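You operate a simulated robot arm through the tools that you are given. There is no shell and no other tool. Be economical: measure what you need, move in short steps, check, and stop when the job is done.

Carry out the task below with a simulated robot arm. There is one attempt and no reset: what you move stays moved.

Task
Oil the wick of the gummed air dial and work the dial free.
Fine: load the dabber on the oil felt and put it back in its cup; the dial ends shut; the other wicks stay dry. Set down upright: oil dabber. A coat counts when it lies all over at full strength: go over it till it gets no stronger.
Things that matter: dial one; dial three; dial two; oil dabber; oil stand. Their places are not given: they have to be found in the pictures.

It is judged by the outcome, as a careful person would: the job done as asked, and still so three seconds after it is handed in. It fails if anything else is knocked over, pushed out of place, dropped, spilled or broken.

Robot
A 6-joint arm with a two-finger parallel gripper, fixed in place. Base frame: the origin is at the foot of the arm, x ahead of it, y to its left, z up. Lengths are in mm, angles in rad, forces in N, time in s.
With the tool pointing down near the work surface it reaches from about 240 to 640 mm from the base axis. Its first joint turns from -1.152 to 1.152 rad. Payload 2.7 kg.
Tool frame: the origin (TCP) lies between the finger pads and is the grasp point; the fingertips stand 23 mm ahead of it; z points along the fingers, y is the line along which they close. Largest opening 94 mm; finger width 38, thickness 10; the body of the gripper, 54 by 96 mm, starts 39 mm behind the TCP.
Orientation is that of the tool frame in the base frame, as a unit quaternion [w, x, y, z]. With the fingers straight down and closing along the base's y, the tool's x points along the base's -x, its y along +y and its z along -z.

Tools
- The arm moves only by the tool move_arm. Its argument "commands" is a list of rows, each a list of 7 numbers: the closure in counts, from 0 (fully open) to 255 (shut), then the shift along the tool's x, y, z in mm, then the turn, a rotation vector about the tool's x, y, z in rad. In form: [[fingers, x, y, z, ax, ay, az], ...]. A call has 1 to 12 rows; each row shifts and turns the commanded pose from where the row before left it, along the tool's axes as they then stand. Rows are played at 5 a second. More than 50 mm and 0.15 rad between two rows, or a gripper value outside its range, and nothing of the call is played. A pose out of reach is approached as far as the arm can. The call stops where the force on the tool passes 40 N (or 10 N more than at its start, if that is more) or the arm is blocked; 0.2 s more then pass. Each finger travels about 45 mm/s and halts on what it meets, pressing with about 21 N; the grip force reading is that of the motor and also rises with nothing between the fingers. The clock runs only during rows and for 0.2 s after the last one: add rows that do not move to give the fingers time. The reply holds the time, the measured pose of the TCP, the force on the tool along the base axes, the opening and the grip force, in the units named above and with some noise, with the torque about the TCP (base axes, N m) and any sound that the robot's microphone picked up.
- Cameras (640 x 400 px; columns grow to the right, rows downward): "scene" is fixed at [54.2, -423.7, 1400.2]; the picture's right is [0.91, -0.42, 0.00], its down [-0.26, -0.57, -0.78] and it looks along [0.33, 0.71, -0.63] (base axes); focal length 214 px, centre (320, 200). "wrist" rides on the gripper at [86, 16, -74] in the tool frame; the picture's right is [-0.18, 0.98, 0.00], its down [-0.58, -0.11, -0.81] and it looks along [-0.79, -0.15, 0.59] (tool axes); focal length 243 px, centre (320, 200).
- capture(camera): a new picture of that camera. The clock stands still meanwhile.
- measure_at(camera, pixels): for up to 12 pixels [column, row] of the newest picture of that camera ("zoom" is the newest enlarged one), the place [x, y, z] in the base frame of the surface seen there, good to about 2 mm. The clock stands still meanwhile.
- enlarge(camera, box): a new picture of the part [left, top, right, bottom] of that camera's present view, enlarged. The clock stands still meanwhile.
- close_job(): hands the job in; it is judged then, once.

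Work in short steps. Measure before you move; look again where a grasp or a placing could have gone wrong, and mend it. You have 80 turns and 38 pictures in all, those below and enlarged ones among them. Open the gripper and draw the arm clear of the work before you hand the job in, unless the task says otherwise; then end with one line.

The tools are called by a JSON object that holds its "fn" and its "kwargs". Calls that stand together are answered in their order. move_arm: Moves the arm, as the interface text tells. Its arguments: {"type":"object","properties":{"commands":{"type":"array"}},"required":["commands"]} The other tools are called the same way: capture (camera) takes a picture; measure_at (camera, pixels) gives the place of the surface under pixels of a picture; enlarge (camera, box) takes an enlarged picture of a part of a camera's view; close_job () hands the job in.

At the start:

```text
time: 0.0
eef_pos: [286.0, -64.6, 1321.3]
ee_rot: [-0.001, 0.0, 1.0, 0.0]
contact_force: [0.1, 1.0, 0.0]
torque: [0.02, -0.03, -0.03]
finger_gap: 93.8
grip_force: 0.1
```

scene: 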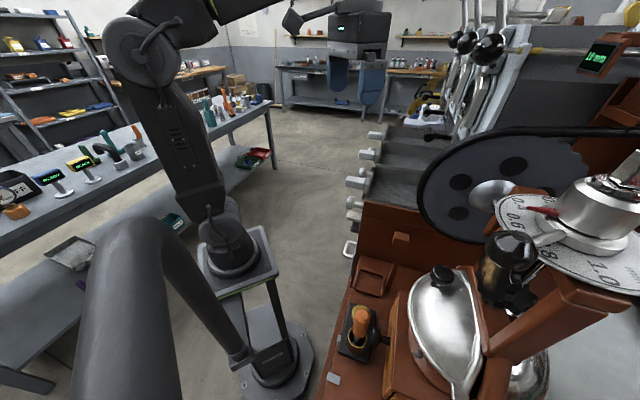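
wrist: 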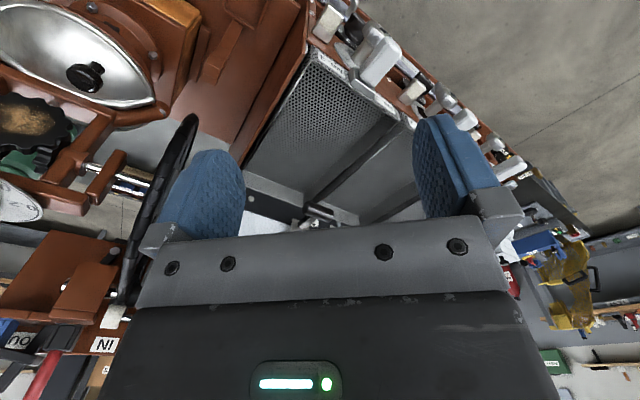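

The scene shows a workbench left with small dials/tools and a machine at right; I enlarge both to find the dials, dabber and stand.

{"fn": "enlarge", "kwargs": {"camera": "scene", "box": [0, 80, 220, 220]}}

{"fn": "enlarge", "kwargs": {"camera": "scene", "box": [320, 160, 640, 400]}}

```text
2.86 times, centred on (110, 150) of scene
```

zoom: 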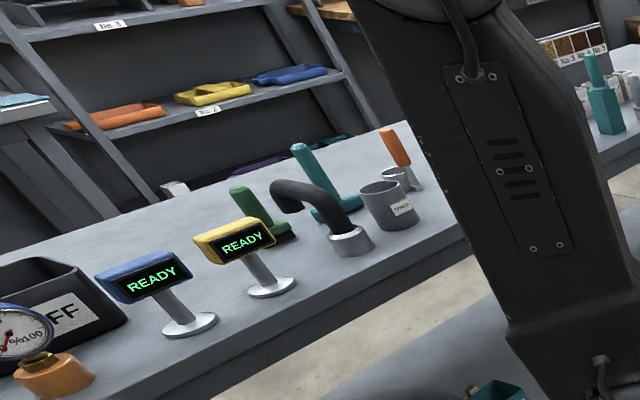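

```text
1.67 times, centred on (480, 280) of scene
```

zoom: 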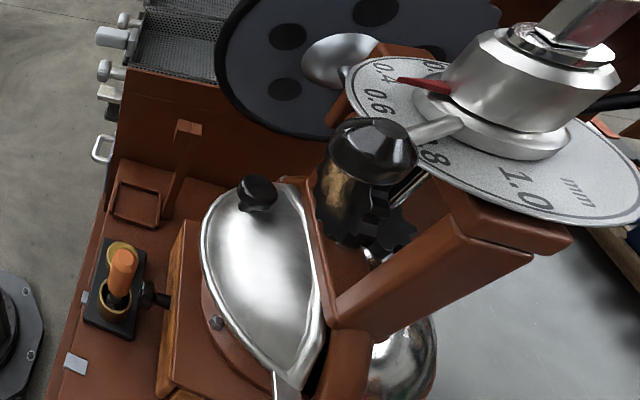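

An orange-handled dabber in a cup on a black stand sits at zoom (120,290); I measure it and its surroundings.

{"fn": "measure_at", "kwargs": {"camera": "zoom", "pixels": [[122, 258], [120, 285], [100, 310], [92, 318], [85, 298], [75, 363], [155, 295], [135, 200], [185, 130], [110, 92], [255, 190], [120, 130]]}}

{"fn": "capture", "kwargs": {"camera": "scene"}}

```text
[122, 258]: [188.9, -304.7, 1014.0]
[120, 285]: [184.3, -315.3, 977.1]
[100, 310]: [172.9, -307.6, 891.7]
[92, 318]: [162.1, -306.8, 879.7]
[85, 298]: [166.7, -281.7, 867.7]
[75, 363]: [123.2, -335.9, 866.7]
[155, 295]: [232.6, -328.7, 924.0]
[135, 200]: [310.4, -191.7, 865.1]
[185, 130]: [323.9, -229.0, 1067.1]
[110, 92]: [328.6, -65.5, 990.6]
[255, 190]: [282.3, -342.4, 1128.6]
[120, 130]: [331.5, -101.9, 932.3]
```

```text
33 pictures are left
```

scene: 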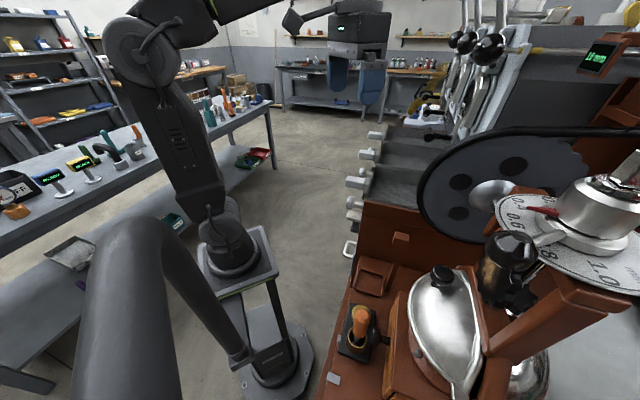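

The dabber is near (187,-309). Now I look for the dials: candidates are the pieces along the machine's left edge.

{"fn": "enlarge", "kwargs": {"camera": "scene", "box": [320, 110, 440, 185]}}

{"fn": "enlarge", "kwargs": {"camera": "scene", "box": [320, 240, 440, 400]}}

{"fn": "enlarge", "kwargs": {"camera": "wrist", "box": [290, 0, 550, 190]}}

```text
5.33 times, centred on (380, 148) of scene
```

zoom: 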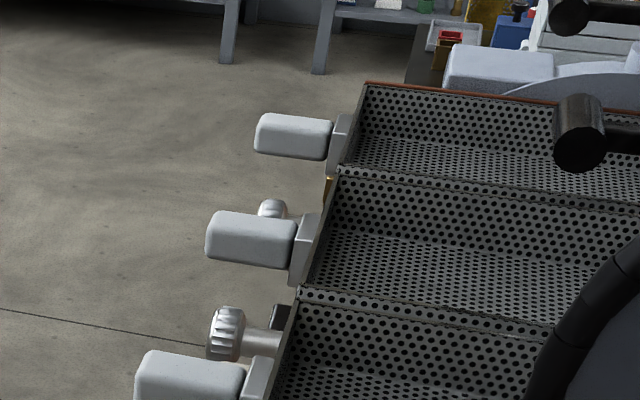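

```text
2.50 times, centred on (380, 320) of scene
```

zoom: 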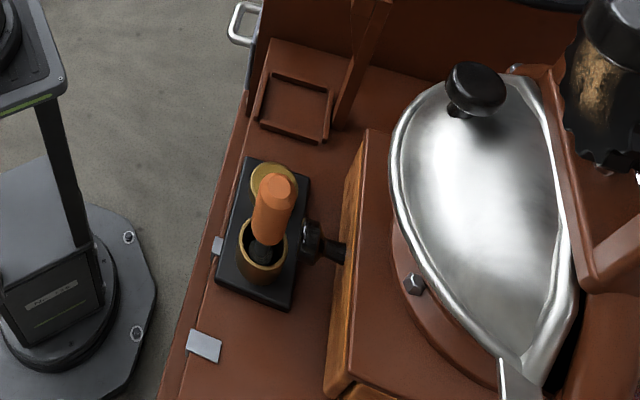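

```text
2.11 times, centred on (420, 95) of wrist
```

zoom: 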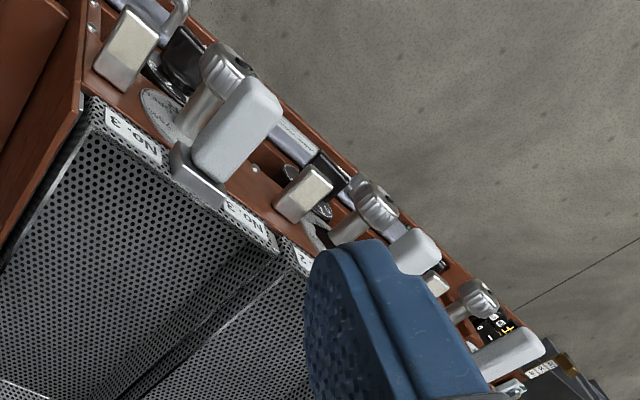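

The dials are fluted knobs on shafts sticking out from the machine's front below the tray handles (zoom (228,65), (375,205), (478,300)). I measure them.

{"fn": "measure_at", "kwargs": {"camera": "zoom", "pixels": [[225, 60], [205, 105], [165, 110], [376, 205], [350, 228], [318, 232], [478, 298], [457, 312], [240, 125], [305, 195], [125, 45], [290, 140]]}}

{"fn": "enlarge", "kwargs": {"camera": "wrist", "box": [320, 0, 430, 70]}}

{"fn": "enlarge", "kwargs": {"camera": "scene", "box": [330, 120, 410, 270]}}

```text
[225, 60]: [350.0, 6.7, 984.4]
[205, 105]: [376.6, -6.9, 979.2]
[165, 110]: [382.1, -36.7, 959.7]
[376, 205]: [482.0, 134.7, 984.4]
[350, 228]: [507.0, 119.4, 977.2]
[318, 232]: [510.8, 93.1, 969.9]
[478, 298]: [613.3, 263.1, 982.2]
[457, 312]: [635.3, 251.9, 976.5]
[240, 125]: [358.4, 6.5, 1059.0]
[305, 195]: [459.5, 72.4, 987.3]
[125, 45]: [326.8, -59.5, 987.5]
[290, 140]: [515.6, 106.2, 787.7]
```

```text
5.71 times, centred on (375, 35) of wrist
```

zoom: 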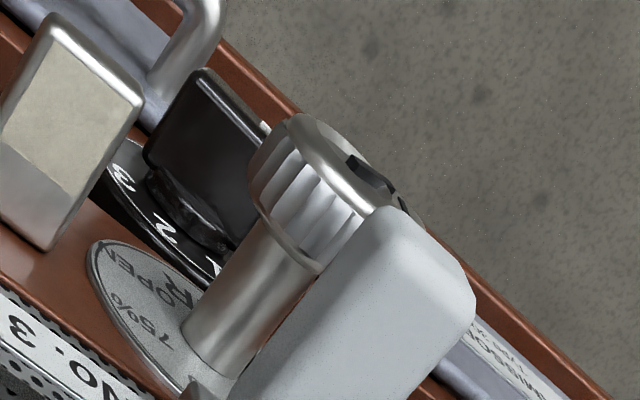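

```text
2.67 times, centred on (370, 195) of scene
```

zoom: 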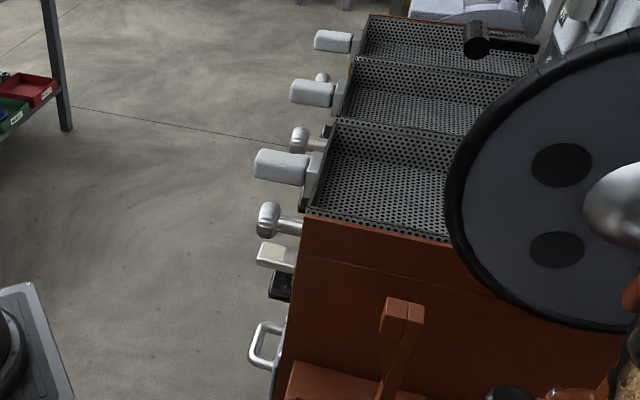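

The three knobs lie along a line at ~45° with axes pointing outward (-0.7,0.7); No.3 is at about (350,7,975). I move the wrist camera to face it for a close look.

{"fn": "move_arm", "kwargs": {"commands": [[0, 0, 27.7, 40, 0, 0, 0], [0, 0, 27.7, 40, 0, 0, 0], [0, 0, 27.7, 40, 0, 0, 0], [0, 0, 27.7, 40, 0, 0, 0], [0, 0, 27.7, 40, 0, 0, 0], [0, 0, 27.7, 40, 0, 0, 0], [0, 0, 0, 5.5, 0, 0, 0.131], [0, 0, 0, 5.5, 0, 0, 0.131], [0, 0, 0, 5.5, 0, 0, 0.131], [0, 0, 0, 5.5, 0, 0, 0.131], [0, 0, 0, 5.5, 0, 0, 0.131], [0, 0, 0, 5.5, 0, 0, 0.131]]}}

{"fn": "capture", "kwargs": {"camera": "wrist"}}

```text
time: 2.6
eef_pos: [287.6, 102.6, 1049.6]
ee_rot: [-0.001, 0.385, 0.923, 0.0]
contact_force: [-0.2, -0.2, -0.2]
torque: [0.0, 0.0, 0.0]
finger_gap: 94.3
grip_force: 0.1
```

```text
27 pictures are left
```

wrist: 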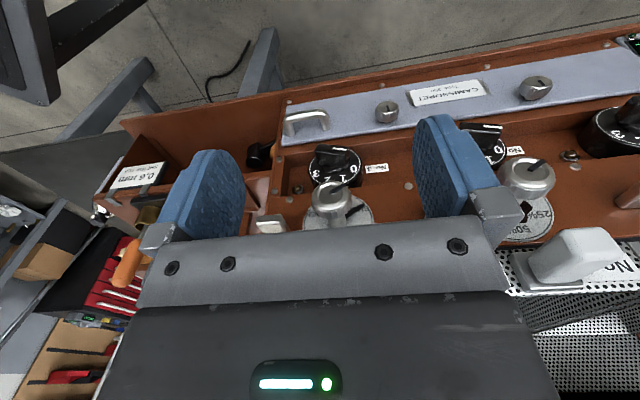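

The view shows dial three at (333,198) and the next at (528,178), upside-down. I enlarge both to read pointers and find the wick.

{"fn": "enlarge", "kwargs": {"camera": "wrist", "box": [270, 140, 400, 235]}}

{"fn": "enlarge", "kwargs": {"camera": "wrist", "box": [470, 110, 640, 250]}}

```text
4.21 times, centred on (335, 188) of wrist
```

zoom: 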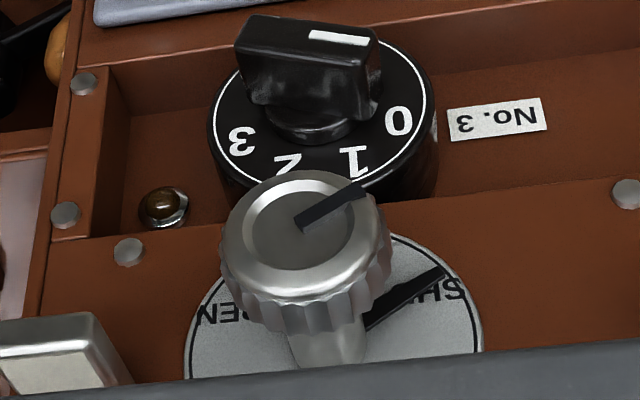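

```text
2.86 times, centred on (555, 180) of wrist
```

zoom: 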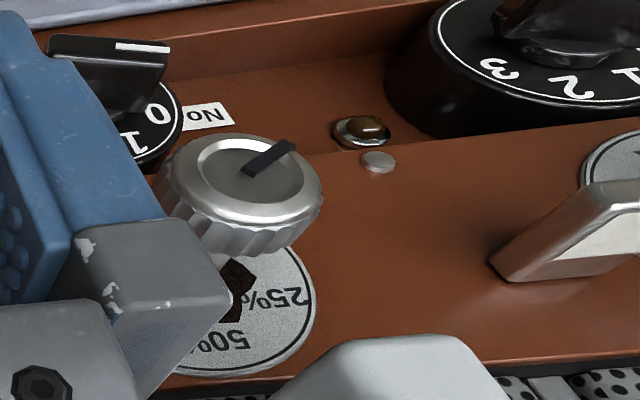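

Dial three's pointer reads SHUT; dial two seems to have dark brown stuff on its plate. I move along the front to view dial two, a little higher.

{"fn": "move_arm", "kwargs": {"commands": [[0, 0, 46, -7, 0, 0, 0], [0, 0, 46, -8, 0, 0, 0], [0, 0, 46, -8, 0, 0, 0], [0, 0, 46, -7, 0, 0, 0], [0, 0, 0, 0, 0, 0, 0]]}}

{"fn": "enlarge", "kwargs": {"camera": "wrist", "box": [240, 100, 440, 240]}}

{"fn": "capture", "kwargs": {"camera": "wrist"}}

```text
time: 3.8
eef_pos: [415.6, 232.3, 1079.3]
ee_rot: [-0.001, 0.383, 0.924, 0.0]
contact_force: [-1.2, -0.1, -0.4]
torque: [0.0, 0.02, 0.01]
finger_gap: 93.8
grip_force: 0.1
```

```text
2.86 times, centred on (340, 170) of wrist
```

zoom: 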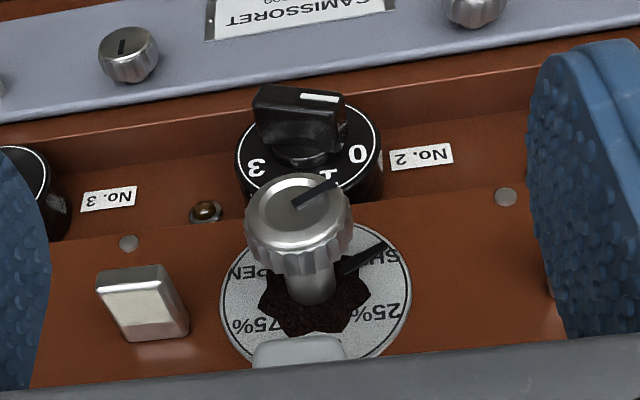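

```text
23 pictures are left
```

wrist: 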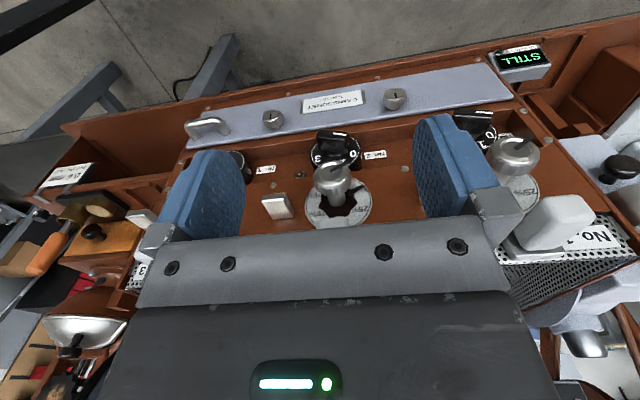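

Dial two has dark gum round its shaft: it's the gummed one. Next I need the wick; I enlarge the brown dome pin at about (312,173) and the plate.

{"fn": "enlarge", "kwargs": {"camera": "wrist", "box": [290, 155, 380, 225]}}

{"fn": "measure_at", "kwargs": {"camera": "wrist", "pixels": [[312, 174], [334, 175], [334, 168], [336, 200], [345, 213], [362, 212], [276, 200], [335, 145], [400, 185], [513, 145], [520, 178], [460, 180]]}}

```text
5.71 times, centred on (335, 190) of wrist
```

zoom: 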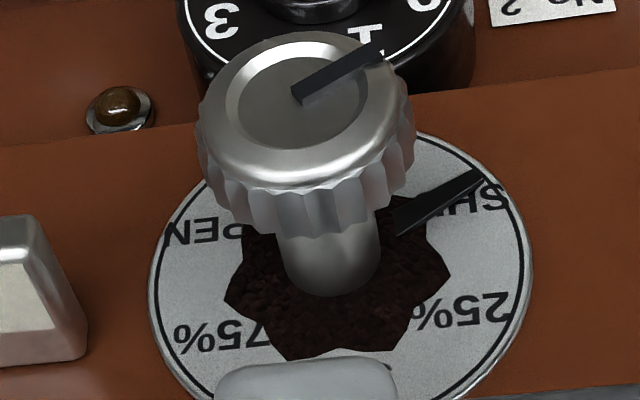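

```text
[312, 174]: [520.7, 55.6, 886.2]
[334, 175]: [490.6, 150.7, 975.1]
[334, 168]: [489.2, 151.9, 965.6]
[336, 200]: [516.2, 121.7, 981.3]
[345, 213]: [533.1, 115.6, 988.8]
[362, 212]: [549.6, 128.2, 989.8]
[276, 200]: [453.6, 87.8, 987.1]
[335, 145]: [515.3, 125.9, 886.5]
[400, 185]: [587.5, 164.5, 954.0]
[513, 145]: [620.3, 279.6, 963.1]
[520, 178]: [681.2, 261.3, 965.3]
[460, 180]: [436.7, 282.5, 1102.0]
```

The pins look like indicator lamps, so the wick may be hidden under the knob. I tilt the camera to near horizontal and lower it to see dial two frontally.

{"fn": "move_arm", "kwargs": {"commands": [[0, 0, 0, 0, 0, -0.15, 0], [0, 0, 0, 0, 0, -0.15, 0], [0, 0, 0, 0, 0, -0.15, 0], [0, 0, 0, 0, 0, -0.15, 0], [0, 24, 0, 35, 0, 0, 0], [0, 24, 0, 35, 0, 0, 0], [0, 0, 0, 0, 0, 0, 0]]}}

{"fn": "capture", "kwargs": {"camera": "wrist"}}

{"fn": "enlarge", "kwargs": {"camera": "wrist", "box": [260, 120, 400, 230]}}

```text
time: 5.4
eef_pos: [417.4, 233.6, 991.8]
ee_rot: [0.273, 0.366, 0.883, -0.113]
contact_force: [0.6, -0.7, 0.1]
torque: [0.0, -0.02, -0.01]
finger_gap: 94.0
grip_force: 0.1
```

```text
21 pictures are left
```

wrist: 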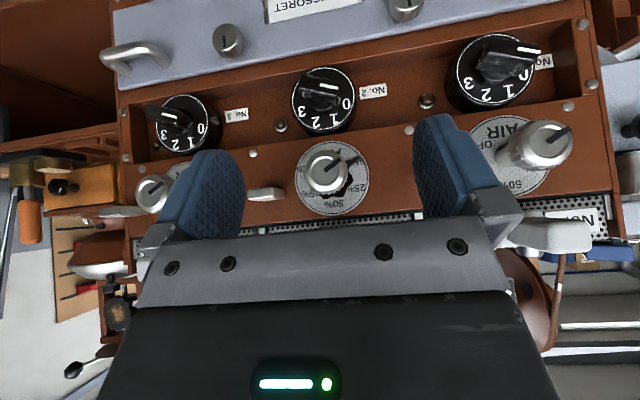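

```text
3.64 times, centred on (330, 175) of wrist
```

zoom: 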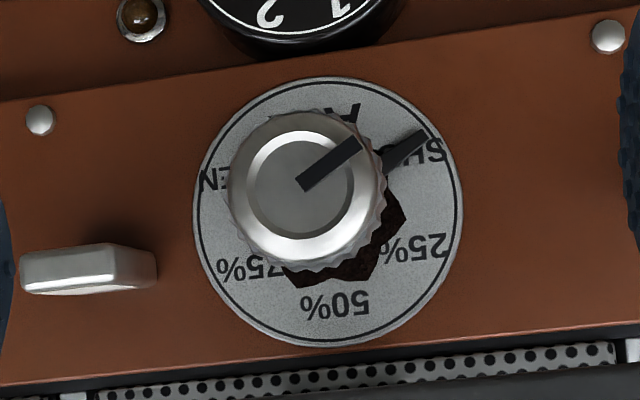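

Each dial has a silver block to its left with a cream face — likely the felt wick (dial two's at (265,195)). I look closely at it and measure.

{"fn": "enlarge", "kwargs": {"camera": "wrist", "box": [240, 175, 300, 220]}}

{"fn": "measure_at", "kwargs": {"camera": "wrist", "pixels": [[265, 190], [265, 198], [250, 195], [280, 194], [330, 170], [310, 170], [345, 170], [328, 157], [328, 190], [300, 210], [380, 150], [273, 170]]}}

```text
8.89 times, centred on (270, 198) of wrist
```

zoom: 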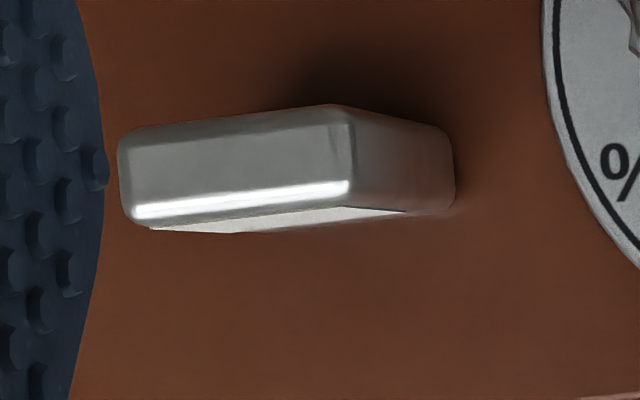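

```text
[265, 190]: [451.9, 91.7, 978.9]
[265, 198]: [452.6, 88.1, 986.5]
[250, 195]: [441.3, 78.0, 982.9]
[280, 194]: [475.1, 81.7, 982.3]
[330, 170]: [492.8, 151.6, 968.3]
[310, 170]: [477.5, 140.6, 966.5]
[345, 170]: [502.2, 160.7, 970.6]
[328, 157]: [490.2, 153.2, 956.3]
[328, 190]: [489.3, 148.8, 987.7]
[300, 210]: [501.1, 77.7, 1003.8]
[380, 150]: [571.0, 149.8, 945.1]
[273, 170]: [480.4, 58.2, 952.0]
```

The wick is the cream felt on top of the bracket at about (455,82,987). Now I raise, level the tool and go over to the dabber to look at it from close.

{"fn": "move_arm", "kwargs": {"commands": [[0, -28, 0, -41, 0, 0, 0], [0, -28, 0, -41, 0, 0, 0], [0, -28, 0, -41, 0, 0, 0], [0, -28, 0, -41, 0, 0, 0], [0, 0, 0, 0, 0, 0.15, 0], [0, 0, 0, 0, 0, 0.15, 0], [0, 0, 0, 0, 0, 0.15, 0], [0, 0, 0, 0, 0, 0.15, 0]]}}

{"fn": "move_arm", "kwargs": {"commands": [[0, -9.8, -47.5, 0, 0, 0, 0], [0, -9.8, -47.5, 0, 0, 0, 0], [0, -9.8, -47.5, 0, 0, 0, 0], [0, -9.8, -47.5, 0, 0, 0, 0], [0, -9.8, -47.5, 0, 0, 0, 0], [0, -9.8, -47.5, 0, 0, 0, 0], [0, -9.8, -47.5, 0, 0, 0, 0], [0, -9.8, -47.5, 0, 0, 0, 0], [0, -9.8, -47.5, 0, 0, 0, 0], [0, -9.8, -47.5, 0, 0, 0, 0], [0, -9.8, -47.5, 0, 0, 0, 0], [0, 0, 0, 40, 0, 0, 0]]}}

{"fn": "capture", "kwargs": {"camera": "wrist"}}

```text
time: 7.2
eef_pos: [415.5, 232.4, 1193.3]
ee_rot: [-0.001, 0.383, 0.924, 0.0]
contact_force: [-0.3, 0.1, 0.0]
torque: [0.04, 0.0, 0.01]
finger_gap: 94.1
grip_force: 0.1
```

```text
time: 9.8
eef_pos: [122.7, -214.1, 1152.1]
ee_rot: [0.0, 0.384, 0.923, 0.0]
contact_force: [0.2, 0.7, -0.7]
torque: [-0.01, 0.01, -0.02]
finger_gap: 94.0
grip_force: 0.0
```

```text
18 pictures are left
```

wrist: 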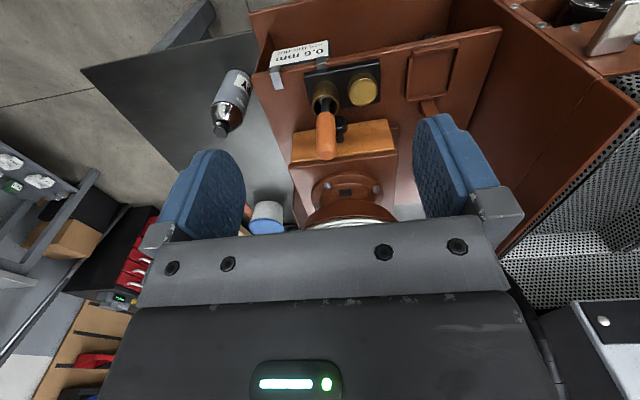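

The dabber (325,135) stands in its brass cup with the oil felt at (362,88) beside it. I enlarge and measure.

{"fn": "enlarge", "kwargs": {"camera": "wrist", "box": [260, 40, 420, 180]}}

{"fn": "measure_at", "kwargs": {"camera": "wrist", "pixels": [[326, 152], [326, 130], [317, 120], [334, 118], [325, 105], [326, 92], [315, 88], [362, 90], [350, 85], [377, 85], [362, 76], [345, 140]]}}

```text
2.86 times, centred on (340, 110) of wrist
```

zoom: 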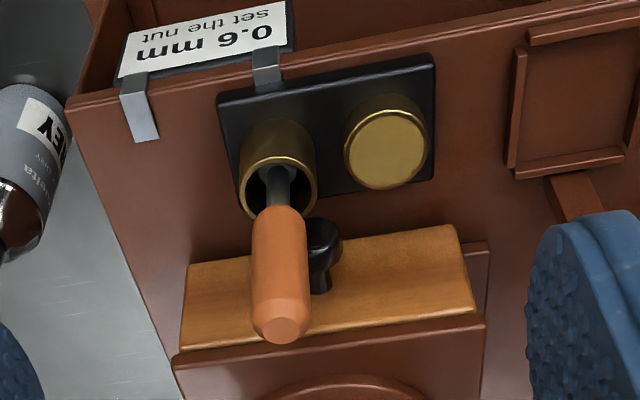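

```text
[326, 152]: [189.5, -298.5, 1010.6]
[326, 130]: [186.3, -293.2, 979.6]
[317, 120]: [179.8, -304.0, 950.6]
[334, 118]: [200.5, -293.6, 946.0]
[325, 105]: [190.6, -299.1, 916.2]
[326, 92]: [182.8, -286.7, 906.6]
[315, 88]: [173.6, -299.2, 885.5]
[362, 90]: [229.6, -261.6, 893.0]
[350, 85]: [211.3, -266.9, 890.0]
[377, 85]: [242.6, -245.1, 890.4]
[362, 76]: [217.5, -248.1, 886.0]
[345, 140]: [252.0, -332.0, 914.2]
```

Dabber axis is about (193,-305), handle z ≈ 940–1018, felt top ≈ 893 at (227,-256). I check the neighbours' heights before descending.

{"fn": "measure_at", "kwargs": {"camera": "wrist", "pixels": [[350, 220], [345, 203], [390, 150], [300, 150], [320, 222], [385, 215], [326, 156], [370, 90], [355, 100], [362, 104], [240, 95], [270, 215]]}}

```text
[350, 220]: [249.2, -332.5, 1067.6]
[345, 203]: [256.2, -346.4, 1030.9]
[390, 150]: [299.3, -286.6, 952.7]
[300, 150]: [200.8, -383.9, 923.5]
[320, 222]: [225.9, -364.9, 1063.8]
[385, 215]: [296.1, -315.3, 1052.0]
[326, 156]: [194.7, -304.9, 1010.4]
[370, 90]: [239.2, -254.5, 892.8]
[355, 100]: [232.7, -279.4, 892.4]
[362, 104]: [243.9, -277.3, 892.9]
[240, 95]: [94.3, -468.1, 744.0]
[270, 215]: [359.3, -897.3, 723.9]
```

Handle top centre is (194,-304.5,1010); lid edge lies about 59 mm behind it. I move over it, then check before descending.

{"fn": "move_arm", "kwargs": {"commands": [[0, -38.1, -4.5, 0, 0, 0, 0], [0, -38.1, -4.5, 0, 0, 0, 0], [0, -38.1, -4.5, 0, 0, 0, 0], [0, 0, 0, 40, 0, 0, 0], [0, 0, 0, 40, 0, 0, 0], [0, 0, 0, 30, 0, 0, 0], [0, 0, 0, 0, 0, 0, 0]]}}

{"fn": "capture", "kwargs": {"camera": "wrist"}}

```text
time: 11.4
eef_pos: [193.0, -304.4, 1041.0]
ee_rot: [0.0, 0.383, 0.924, 0.0]
contact_force: [0.1, 0.5, 0.3]
torque: [-0.01, -0.02, -0.03]
finger_gap: 94.0
grip_force: 0.1
```

```text
16 pictures are left
```

wrist: 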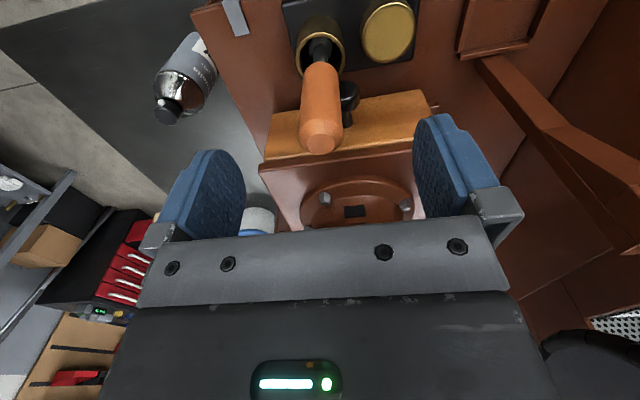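

Handle is centred between the fingers (col 321). Descend to z≈990 and close.

{"fn": "move_arm", "kwargs": {"commands": [[0, 0, 0, 25, 0, 0, 0], [0, 0, 0, 25, 0, 0, 0], [0, 0, 0, 0, 0, 0, 0], [255, 0, 0, 0, 0, 0, 0], [255, 0, 0, 0, 0, 0, 0], [255, 0, 0, 0, 0, 0, 0], [255, 0, 0, 0, 0, 0, 0], [255, 0, 0, 0, 0, 0, 0], [255, 0, 0, 0, 0, 0, 0]]}}

{"fn": "measure_at", "kwargs": {"camera": "wrist", "pixels": [[320, 147], [387, 30]]}}

```text
time: 13.4
eef_pos: [193.5, -304.9, 991.9]
ee_rot: [0.0, 0.383, 0.924, 0.001]
contact_force: [0.3, 0.4, 0.7]
torque: [0.01, -0.01, 0.02]
finger_gap: 24.7
grip_force: 21.1
```

```text
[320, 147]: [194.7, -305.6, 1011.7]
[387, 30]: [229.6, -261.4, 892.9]
```

Gripped (gap 24.7). Lift 70 mm and look at the dabber's tip.

{"fn": "move_arm", "kwargs": {"commands": [[255, 0, 0, -20, 0, 0, 0], [255, 0, 0, -25, 0, 0, 0], [255, 0, 0, -25, 0, 0, 0], [255, 0, 0, 0, 0, 0, 0]]}}

{"fn": "enlarge", "kwargs": {"camera": "wrist", "box": [250, 0, 430, 180]}}

```text
time: 14.4
eef_pos: [195.7, -302.4, 1063.2]
ee_rot: [0.0, 0.383, 0.924, 0.0]
contact_force: [-0.3, -0.9, -0.6]
torque: [-0.01, 0.01, 0.01]
finger_gap: 25.0
grip_force: 21.3
```

```text
2.22 times, centred on (340, 90) of wrist
```

zoom: 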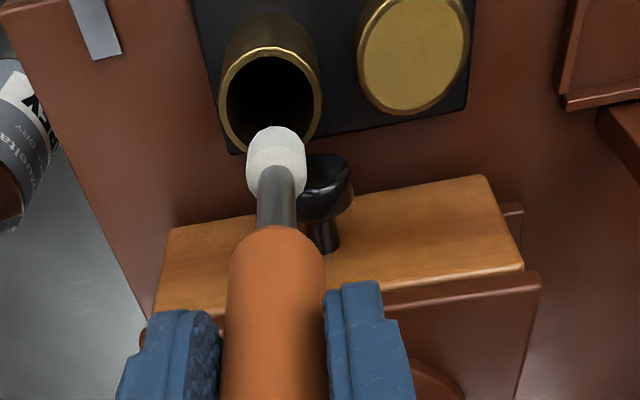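

The white tip is out of the cup. I measure tip, cup rim and felt.

{"fn": "measure_at", "kwargs": {"camera": "zoom", "pixels": [[275, 132], [275, 150], [250, 160], [300, 160], [224, 100], [318, 90], [270, 52], [262, 145], [414, 55], [414, 0], [362, 60], [466, 50]]}}

```text
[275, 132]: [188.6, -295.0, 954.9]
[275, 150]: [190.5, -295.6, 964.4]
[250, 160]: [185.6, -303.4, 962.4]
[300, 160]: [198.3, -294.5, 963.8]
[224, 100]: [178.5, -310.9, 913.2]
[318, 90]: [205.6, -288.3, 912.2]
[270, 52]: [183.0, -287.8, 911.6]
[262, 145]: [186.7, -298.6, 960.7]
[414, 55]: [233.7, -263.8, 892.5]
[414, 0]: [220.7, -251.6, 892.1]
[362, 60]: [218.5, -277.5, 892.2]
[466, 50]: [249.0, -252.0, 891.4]
```

Tip bottom is about 112 mm below TCP; felt centre (233.7,-264.6,892). Move 55 mm along tool y over the felt and descend near it.

{"fn": "move_arm", "kwargs": {"commands": [[255, 0, 27.5, 0, 0, 0, 0], [255, 0, 27.5, 0, 0, 0, 0], [255, 0, 0, 20, 0, 0, 0], [255, 0, 0, 20, 0, 0, 0], [255, 0, 0, 8, 0, 0, 0], [255, 0, 0, 0, 0, 0, 0]]}}

{"fn": "enlarge", "kwargs": {"camera": "wrist", "box": [250, 0, 430, 180]}}

```text
time: 15.8
eef_pos: [232.8, -263.2, 1015.2]
ee_rot: [0.0, 0.383, 0.924, 0.0]
contact_force: [-0.1, 0.0, -1.4]
torque: [0.01, 0.0, 0.02]
finger_gap: 25.1
grip_force: 21.3
```

```text
2.22 times, centred on (340, 90) of wrist
```

zoom: 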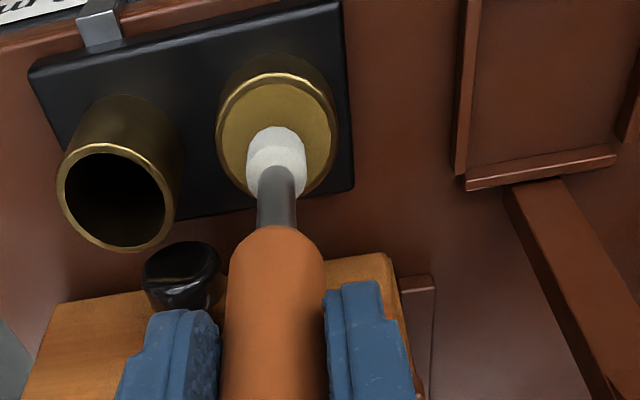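

Tip is over the felt. Lower in 2 mm steps watching the force.

{"fn": "move_arm", "kwargs": {"commands": [[255, 0, 0, 3, 0, 0, 0], [255, 0, 0, 3, 0, 0, 0], [255, 0, 0, 2, 0, 0, 0], [255, 0, 0, 0, 0, 0, 0]]}}

```text
time: 16.8
eef_pos: [231.0, -264.8, 1007.9]
ee_rot: [0.001, 0.384, 0.923, -0.001]
contact_force: [-2.4, 1.9, 11.2]
torque: [0.24, 0.17, 0.02]
finger_gap: 24.8
grip_force: 20.7
```

Contact at 11 N. I ease up 1 mm and rub slightly on the felt to load the dabber, then dwell.

{"fn": "move_arm", "kwargs": {"commands": [[255, 0, 0, -1, 0, 0, 0], [255, 4, 0, 0, 0, 0, 0], [255, -4, 4, 0, 0, 0, 0], [255, -4, -4, 0, 0, 0, 0], [255, 4, -4, 0, 0, 0, 0], [255, 0, 4, 0, 0, 0, 0], [255, 0, 0, 0, 0, 0, 0], [255, 0, 0, 0, 0, 0, 0], [255, 0, 0, 0, 0, 0, 0]]}}

{"fn": "move_arm", "kwargs": {"commands": [[255, 0, 0, -15, 0, 0, 0], [255, 0, 0, -30, 0, 0, 0], [255, 0, 0, 0, 0, 0, 0]]}}

{"fn": "enlarge", "kwargs": {"camera": "wrist", "box": [250, 0, 430, 180]}}

```text
time: 18.8
eef_pos: [231.8, -264.6, 1009.0]
ee_rot: [0.0, 0.383, 0.924, 0.001]
contact_force: [0.0, -0.4, -1.1]
torque: [0.0, 0.03, 0.0]
finger_gap: 25.0
grip_force: 20.9
```

```text
time: 19.6
eef_pos: [233.6, -263.4, 1052.5]
ee_rot: [0.001, 0.384, 0.923, 0.0]
contact_force: [0.3, 0.0, -0.9]
torque: [0.07, 0.01, -0.02]
finger_gap: 24.8
grip_force: 20.5
```

```text
2.22 times, centred on (340, 90) of wrist
```

zoom: 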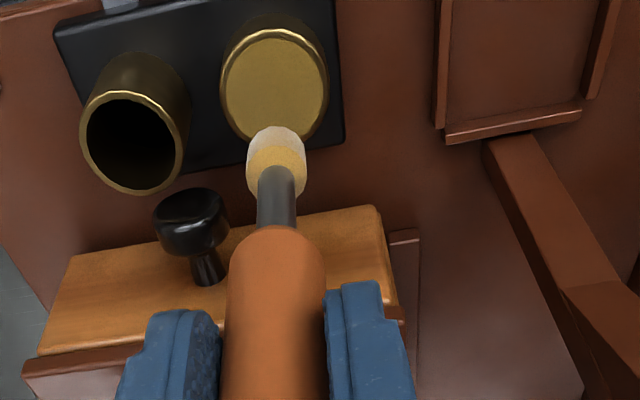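

The tip has turned yellowish; I press once more for a fuller load.

{"fn": "move_arm", "kwargs": {"commands": [[255, 0, 0, 30, 0, 0, 0], [255, 0, 0, 14, 0, 0, 0], [255, 0, 0, 1.5, 0, 0, 0], [255, 2, 0, 0, 0, 0, 0], [255, -4, 0, 0, 0, 0, 0], [255, 2, 2, 0, 0, 0, 0], [255, 0, -4, 0, 0, 0, 0], [255, 0, 2, 0, 0, 0, 0], [255, 0, 0, 0, 0, 0, 0], [255, 0, 0, 0, 0, 0, 0]]}}

{"fn": "move_arm", "kwargs": {"commands": [[255, 0, 0, -15, 0, 0, 0], [255, 0, 0, -30, 0, 0, 0], [255, 0, 0, 0, 0, 0, 0]]}}

{"fn": "enlarge", "kwargs": {"camera": "wrist", "box": [280, 40, 380, 100]}}

```text
time: 21.8
eef_pos: [232.3, -264.5, 1007.1]
ee_rot: [0.0, 0.383, 0.924, 0.0]
contact_force: [-1.8, -0.4, 6.3]
torque: [-0.18, 0.24, 0.01]
finger_gap: 24.9
grip_force: 21.1
```

```text
time: 22.6
eef_pos: [232.2, -264.0, 1051.6]
ee_rot: [0.0, 0.383, 0.924, 0.0]
contact_force: [-0.4, -0.3, 0.0]
torque: [0.04, 0.01, 0.04]
finger_gap: 24.9
grip_force: 20.9
```

```text
6.40 times, centred on (330, 70) of wrist
```

zoom: 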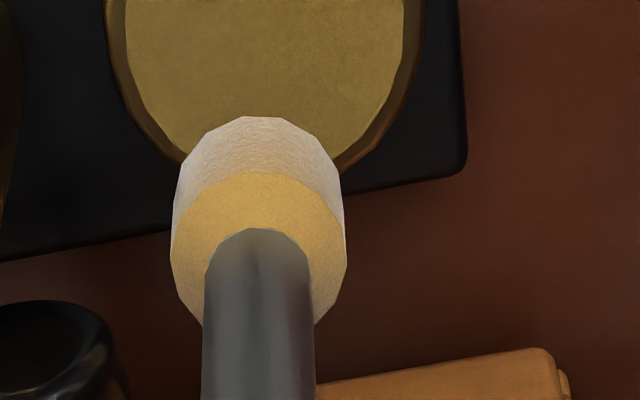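

Loaded (tip end is 115 mm below TCP). I raise and carry the dabber to a spot out in front of wick two.

{"fn": "move_arm", "kwargs": {"commands": [[255, 0, 0, -45, 0, 0, 0], [255, 0, 0, -45, 0, 0, 0], [255, 0, 0, -45, 0, 0, 0], [255, 0, 0, -45, 0, 0, 0]]}}

{"fn": "move_arm", "kwargs": {"commands": [[255, 16.4, 44.2, 0, 0, 0, 0], [255, 16.4, 44.2, 0, 0, 0, 0], [255, 16.4, 44.2, 0, 0, 0, 0], [255, 16.4, 44.2, 0, 0, 0, 0], [255, 16.4, 44.2, 0, 0, 0, 0], [255, 16.4, 44.2, 0, 0, 0, 0], [255, 16.4, 44.2, 0, 0, 0, 0], [255, 16.4, 44.2, 0, 0, 0, 0], [255, 16.4, 44.2, 0, 0, 0, 0], [255, 0, 0, 40, 0, 0, 0], [255, 0, 0, 40, 0, 0, 0], [255, 0, 0, 0, 0, 0, 0]]}}

{"fn": "capture", "kwargs": {"camera": "wrist"}}

```text
time: 23.6
eef_pos: [230.6, -262.9, 1230.6]
ee_rot: [0.0, 0.383, 0.924, 0.001]
contact_force: [1.7, 0.1, -1.1]
torque: [-0.03, 0.0, -0.01]
finger_gap: 25.1
grip_force: 20.7
```

```text
time: 26.2
eef_pos: [411.7, 120.1, 1151.3]
ee_rot: [0.001, 0.383, 0.924, 0.0]
contact_force: [-0.1, 0.2, -0.3]
torque: [0.0, 0.0, 0.02]
finger_gap: 24.7
grip_force: 20.9
```

```text
11 pictures are left
```

wrist: 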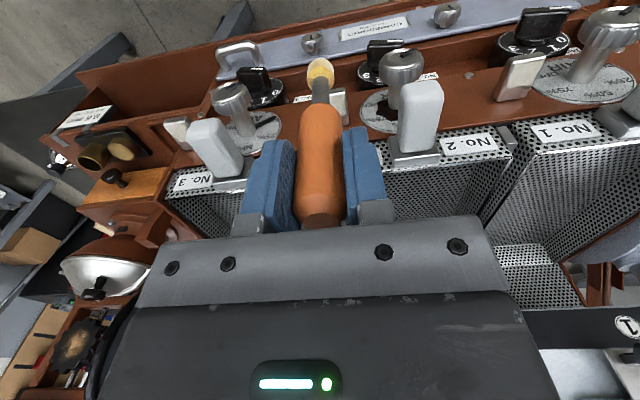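

Wick two is at (337,105) behind the dabber, between handles three (212,140) and two (420,110). I measure its top and the handles.

{"fn": "enlarge", "kwargs": {"camera": "wrist", "box": [290, 50, 430, 160]}}

{"fn": "measure_at", "kwargs": {"camera": "wrist", "pixels": [[342, 95], [346, 110], [333, 90], [344, 120], [347, 95], [423, 95], [425, 130], [210, 128], [212, 160], [322, 70], [175, 130], [520, 75]]}}

```text
3.64 times, centred on (360, 105) of wrist
```

zoom: 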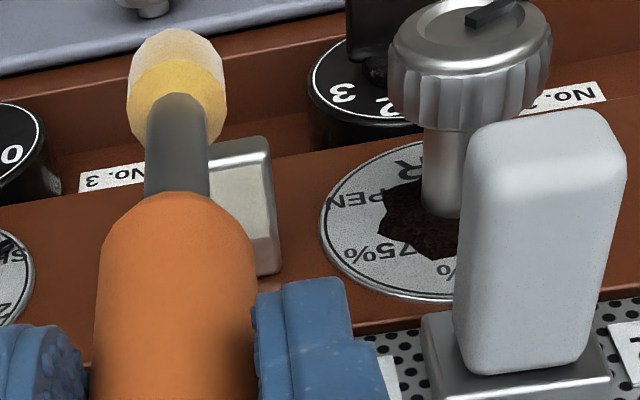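

```text
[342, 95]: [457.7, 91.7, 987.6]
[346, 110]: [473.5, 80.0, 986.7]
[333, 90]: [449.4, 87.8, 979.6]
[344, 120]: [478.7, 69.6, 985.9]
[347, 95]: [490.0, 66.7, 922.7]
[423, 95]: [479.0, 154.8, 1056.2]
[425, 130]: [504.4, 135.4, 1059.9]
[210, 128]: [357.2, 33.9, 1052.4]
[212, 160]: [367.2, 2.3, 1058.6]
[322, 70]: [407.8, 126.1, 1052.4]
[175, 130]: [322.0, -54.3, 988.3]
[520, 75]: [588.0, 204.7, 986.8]
```

Handle tops are at ~1060, so fingertips at 1079 will clear them. I check the felt's exact extent on the unobstructed wick one at (520,75).

{"fn": "enlarge", "kwargs": {"camera": "wrist", "box": [485, 45, 555, 110]}}

{"fn": "measure_at", "kwargs": {"camera": "wrist", "pixels": [[511, 58], [536, 56], [495, 97], [524, 99], [520, 65], [510, 95], [346, 90], [349, 122]]}}

```text
6.15 times, centred on (520, 78) of wrist
```

zoom: 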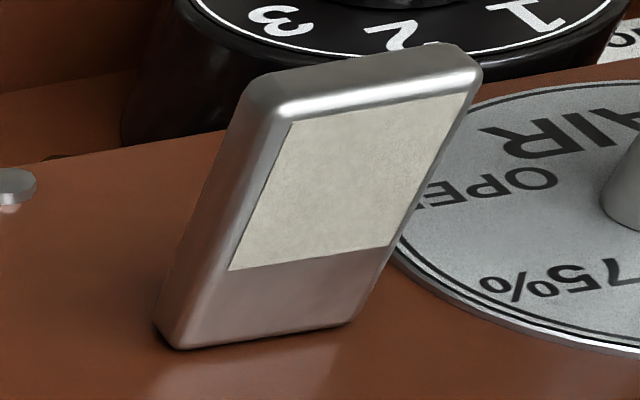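

```text
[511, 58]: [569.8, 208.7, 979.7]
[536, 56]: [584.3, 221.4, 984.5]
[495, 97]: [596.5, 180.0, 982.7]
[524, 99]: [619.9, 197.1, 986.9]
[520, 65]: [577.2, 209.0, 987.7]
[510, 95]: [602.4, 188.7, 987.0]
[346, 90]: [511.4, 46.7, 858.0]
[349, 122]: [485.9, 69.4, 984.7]
```

The cream felt is a rectangle on the outer part of the block. I measure its corners on this zoom; wick two is offset by (-131,-131)-ish.

{"fn": "measure_at", "kwargs": {"camera": "zoom", "pixels": [[293, 126], [463, 97], [385, 243], [234, 267], [345, 185], [300, 200], [420, 170]]}}

{"fn": "enlarge", "kwargs": {"camera": "wrist", "box": [150, 100, 230, 190]}}

```text
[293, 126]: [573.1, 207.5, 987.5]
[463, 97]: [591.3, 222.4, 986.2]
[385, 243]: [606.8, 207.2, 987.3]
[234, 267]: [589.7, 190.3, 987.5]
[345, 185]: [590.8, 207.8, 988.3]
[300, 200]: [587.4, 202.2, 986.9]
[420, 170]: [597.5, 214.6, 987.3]
```

```text
4.44 times, centred on (190, 145) of wrist
```

zoom: 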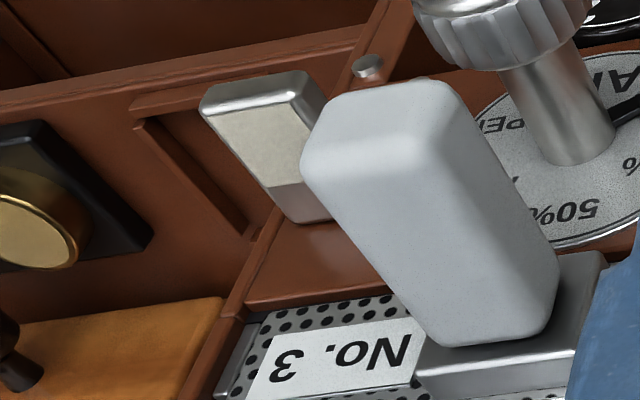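

Felt is ~24×24 mm; estimated wick-two centre (460,77,987). To confirm directly I shift 35 mm sideways and look past the dabber.

{"fn": "move_arm", "kwargs": {"commands": [[255, 0, -35, 0, 0, 0, 0], [255, 0, 0, 0, 0, 0, 0]]}}

{"fn": "enlarge", "kwargs": {"camera": "wrist", "box": [330, 60, 430, 130]}}

```text
time: 26.8
eef_pos: [384.4, 96.5, 1150.5]
ee_rot: [0.0, 0.383, 0.924, 0.0]
contact_force: [-0.2, 0.4, -0.1]
torque: [-0.02, -0.01, 0.0]
finger_gap: 24.7
grip_force: 21.1
```

```text
5.71 times, centred on (380, 95) of wrist
```

zoom: 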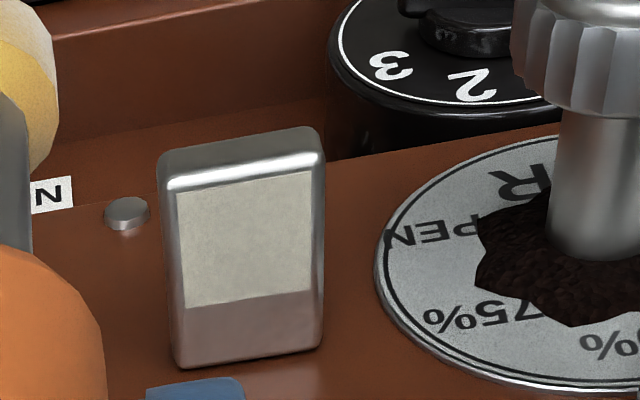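

{"fn": "measure_at", "kwargs": {"camera": "zoom", "pixels": [[180, 197], [307, 174], [307, 288], [190, 303], [245, 240], [200, 245], [300, 230]]}}

```text
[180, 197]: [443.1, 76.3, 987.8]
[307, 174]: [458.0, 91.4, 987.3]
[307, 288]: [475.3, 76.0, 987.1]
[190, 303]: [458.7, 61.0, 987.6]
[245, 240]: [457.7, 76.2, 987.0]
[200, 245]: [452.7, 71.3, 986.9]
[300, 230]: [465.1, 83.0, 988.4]
```

Wick two's felt centre is (458.8,76.2,987.3), about 22 mm square. Move over it and down to just above.

{"fn": "move_arm", "kwargs": {"commands": [[255, 0, 38.2, 0, 0, 0, 0], [255, -33.5, 0, 0, 0, 0, 0], [255, -33.5, 0, 0, 0, 0, 0], [255, 0, 0, 25, 0, 0, 0], [255, 0, 0, 16, 0, 0, 0], [255, 0, 0, 0, 0, 0, 0]]}}

```text
time: 28.2
eef_pos: [459.7, 74.0, 1109.3]
ee_rot: [0.0, 0.384, 0.923, 0.0]
contact_force: [-0.6, -0.4, -0.5]
torque: [-0.02, 0.0, 0.01]
finger_gap: 25.0
grip_force: 20.8
```

Now lower in small steps to contact.

{"fn": "move_arm", "kwargs": {"commands": [[255, 0, 0, 3, 0, 0, 0], [255, 0, 0, 2, 0, 0, 0], [255, 0, 0, 1.5, 0, 0, 0], [255, 0, 0, 0, 0, 0, 0]]}}

```text
time: 29.2
eef_pos: [458.9, 75.4, 1105.6]
ee_rot: [0.0, 0.383, 0.924, 0.0]
contact_force: [-0.5, 0.9, -0.1]
torque: [0.02, -0.02, 0.01]
finger_gap: 24.7
grip_force: 21.0
```

{"fn": "move_arm", "kwargs": {"commands": [[255, 0, 0, 1.5, 0, 0, 0], [255, 0, 0, 1, 0, 0, 0], [255, 0, 0, 0, 0, 0, 0]]}}

```text
time: 30.0
eef_pos: [459.6, 75.5, 1101.9]
ee_rot: [0.001, 0.383, 0.924, -0.001]
contact_force: [0.8, -0.8, 3.1]
torque: [-0.16, 0.06, 0.0]
finger_gap: 24.9
grip_force: 20.7
```

Contact at 3 N. I go 0.5 mm further and stroke a serpentine over the felt (±7 mm).

{"fn": "move_arm", "kwargs": {"commands": [[255, 0, 0, 0.5, 0, 0, 0], [255, 3.5, -3.5, 0, 0, 0, 0], [255, 3.5, -3.5, 0, 0, 0, 0], [255, -5, 0, 0, 0, 0, 0], [255, -5, 0, 0, 0, 0, 0], [255, -4, 0, 0, 0, 0, 0], [255, 0, 4.7, 0, 0, 0, 0], [255, 5, 0, 0, 0, 0, 0], [255, 5, 0, 0, 0, 0, 0], [255, 4, 0, 0, 0, 0, 0], [255, 0, 4.7, 0, 0, 0, 0], [255, 0, 0, 0, 0, 0, 0]]}}

{"fn": "move_arm", "kwargs": {"commands": [[255, -5, 0, 0, 0, 0, 0], [255, -5, 0, 0, 0, 0, 0], [255, -4, 0, 0, 0, 0, 0], [255, 0, 4.6, 0, 0, 0, 0], [255, 5, 0, 0, 0, 0, 0], [255, 5, 0, 0, 0, 0, 0], [255, 4, 0, 0, 0, 0, 0], [255, -7, 0, 0, 0, 0, 0], [255, 0, -3.5, 0, 0, 0, 0], [255, 0, -3.5, 0, 0, 0, 0], [255, 0, 0, 0, 0, 0, 0]]}}

```text
time: 32.6
eef_pos: [454.6, 80.6, 1102.3]
ee_rot: [0.0, 0.384, 0.924, 0.0]
contact_force: [-1.4, -0.4, 7.2]
torque: [-0.21, 0.2, 0.0]
finger_gap: 25.1
grip_force: 21.1
```

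```text
time: 35.0
eef_pos: [460.3, 75.2, 1103.3]
ee_rot: [0.001, 0.384, 0.924, 0.0]
contact_force: [0.9, 0.0, -1.3]
torque: [0.0, 0.01, 0.04]
finger_gap: 24.9
grip_force: 20.9
```

Back to the earlier viewing spot (up, out, sideways) to inspect the coat.

{"fn": "move_arm", "kwargs": {"commands": [[255, 0, 0, -20, 0, 0, 0], [255, 0, 0, -27, 0, 0, 0], [255, 33.5, 0, 0, 0, 0, 0], [255, 33.5, 0, 0, 0, 0, 0], [255, 0, -38, 0, 0, 0, 0], [255, 0, 0, 0, 0, 0, 0]]}}

{"fn": "enlarge", "kwargs": {"camera": "wrist", "box": [310, 60, 410, 130]}}

```text
time: 36.4
eef_pos: [385.1, 94.9, 1147.2]
ee_rot: [0.0, 0.384, 0.923, 0.0]
contact_force: [0.5, -0.2, -0.1]
torque: [-0.01, 0.01, 0.01]
finger_gap: 24.7
grip_force: 21.8
```

```text
5.71 times, centred on (360, 95) of wrist
```

zoom: 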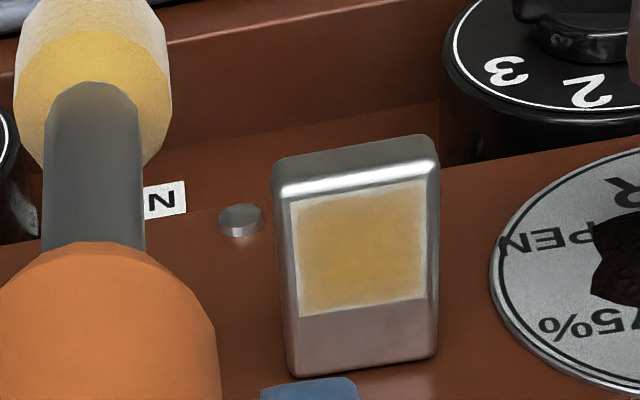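

Nearly all coated; pale thin margins at the edges. I go back for a second coat reaching ±9.5 mm.

{"fn": "move_arm", "kwargs": {"commands": [[255, 0, 38, 0, 0, 0, 0], [255, -33.5, 0, 0, 0, 0, 0], [255, -33.5, 0, 0, 0, 0, 0], [255, 0, 0, 25, 0, 0, 0], [255, 0, 0, 18, 0, 0, 0], [255, 0, 0, 4, 0, 0, 0], [255, 0, 0, 0.7, 0, 0, 0], [255, 0, 0, 0, 0, 0, 0]]}}

{"fn": "move_arm", "kwargs": {"commands": [[255, 4.75, -4.75, 0, 0, 0, 0], [255, 4.75, -4.75, 0, 0, 0, 0], [255, -5, 0, 0, 0, 0, 0], [255, -4.5, 0, 0, 0, 0, 0], [255, -5, 0, 0, 0, 0, 0], [255, -4.5, 0, 0, 0, 0, 0], [255, 0, 5, 0, 0, 0, 0], [255, 0, 4.5, 0, 0, 0, 0], [255, 0, 5, 0, 0, 0, 0], [255, 0, 4.5, 0, 0, 0, 0], [255, 5, 0, 0, 0, 0, 0], [255, 4.5, 0, 0, 0, 0, 0]]}}

{"fn": "move_arm", "kwargs": {"commands": [[255, 5, 0, 0, 0, 0, 0], [255, 4.5, 0, 0, 0, 0, 0], [255, 0, -5, 0, 0, 0, 0], [255, 0, -4.5, 0, 0, 0, 0], [255, 0, -5, 0, 0, 0, 0], [255, 0, -4.5, 0, 0, 0, 0], [255, -5, 4.75, 0, 0, 0, 0], [255, -4.5, 4.75, 0, 0, 0, 0], [255, -5, 0, 0, 0, 0, 0], [255, 5, 5, 0, 0, 0, 0], [255, 5, -5, 0, 0, 0, 0], [255, -5, 0, 0, 0, 0, 0]]}}

```text
time: 38.2
eef_pos: [461.4, 75.1, 1103.0]
ee_rot: [0.0, 0.383, 0.924, 0.0]
contact_force: [-0.6, -0.5, 0.4]
torque: [0.02, -0.04, -0.02]
finger_gap: 24.8
grip_force: 21.0
```

```text
time: 40.8
eef_pos: [466.7, 82.7, 1101.8]
ee_rot: [0.0, 0.383, 0.924, 0.0]
contact_force: [1.3, -1.0, 3.9]
torque: [-0.13, -0.16, -0.01]
finger_gap: 24.6
grip_force: 21.3
```

```text
time: 43.4
eef_pos: [460.5, 75.4, 1102.0]
ee_rot: [0.001, 0.384, 0.923, 0.0]
contact_force: [-2.7, 1.8, 7.7]
torque: [0.17, 0.14, 0.01]
finger_gap: 25.0
grip_force: 21.0
```

Contact is steady now (7.7 N); one more pass round and across before viewing.

{"fn": "move_arm", "kwargs": {"commands": [[255, 4.75, -4.75, 0, 0, 0, 0], [255, 4.75, -4.75, 0, 0, 0, 0], [255, -6.3, 0, 0, 0, 0, 0], [255, -6.3, 0, 0, 0, 0, 0], [255, -6.4, 0, 0, 0, 0, 0], [255, 0, 6.3, 0, 0, 0, 0], [255, 6.3, 0, 0, 0, 0, 0], [255, 6.3, 0, 0, 0, 0, 0], [255, 6.4, 0, 0, 0, 0, 0], [255, 0, 6.3, 0, 0, 0, 0], [255, -6.3, 0, 0, 0, 0, 0], [255, -6.3, 0, 0, 0, 0, 0]]}}

{"fn": "move_arm", "kwargs": {"commands": [[255, -6.4, 0, 0, 0, 0, 0], [255, 0, 6.4, 0, 0, 0, 0], [255, 6.3, 0, 0, 0, 0, 0], [255, 6.3, 0, 0, 0, 0, 0], [255, 6.4, 0, 0, 0, 0, 0], [255, -4.75, -4.75, 0, 0, 0, 0], [255, -4.75, -4.75, 0, 0, 0, 0], [255, 0, 0, -20, 0, 0, 0], [255, 0, 0, -27.7, 0, 0, 0], [255, 33.5, 0, 0, 0, 0, 0], [255, 33.5, 0, 0, 0, 0, 0], [255, 0, -38, 0, 0, 0, 0]]}}

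{"fn": "enlarge", "kwargs": {"camera": "wrist", "box": [310, 60, 410, 130]}}

```text
time: 46.0
eef_pos: [463.2, 75.1, 1101.1]
ee_rot: [0.001, 0.383, 0.924, 0.0]
contact_force: [-1.1, 3.1, 10.4]
torque: [0.29, 0.19, -0.01]
finger_gap: 24.9
grip_force: 20.9
```

```text
time: 48.6
eef_pos: [385.5, 97.6, 1149.0]
ee_rot: [0.0, 0.383, 0.924, 0.0]
contact_force: [-0.5, -0.3, -0.7]
torque: [-0.02, 0.0, 0.01]
finger_gap: 24.9
grip_force: 21.3
```

```text
5.71 times, centred on (360, 95) of wrist
```

zoom: 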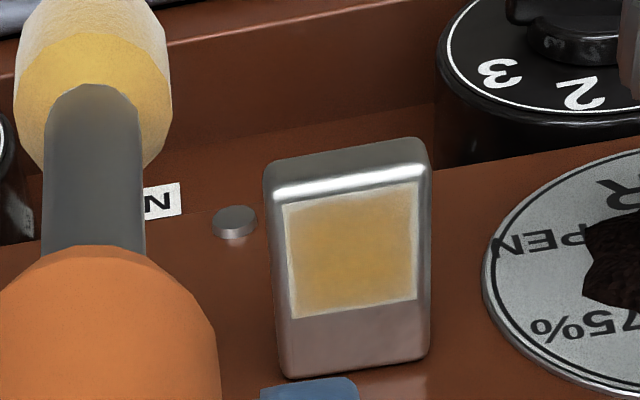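

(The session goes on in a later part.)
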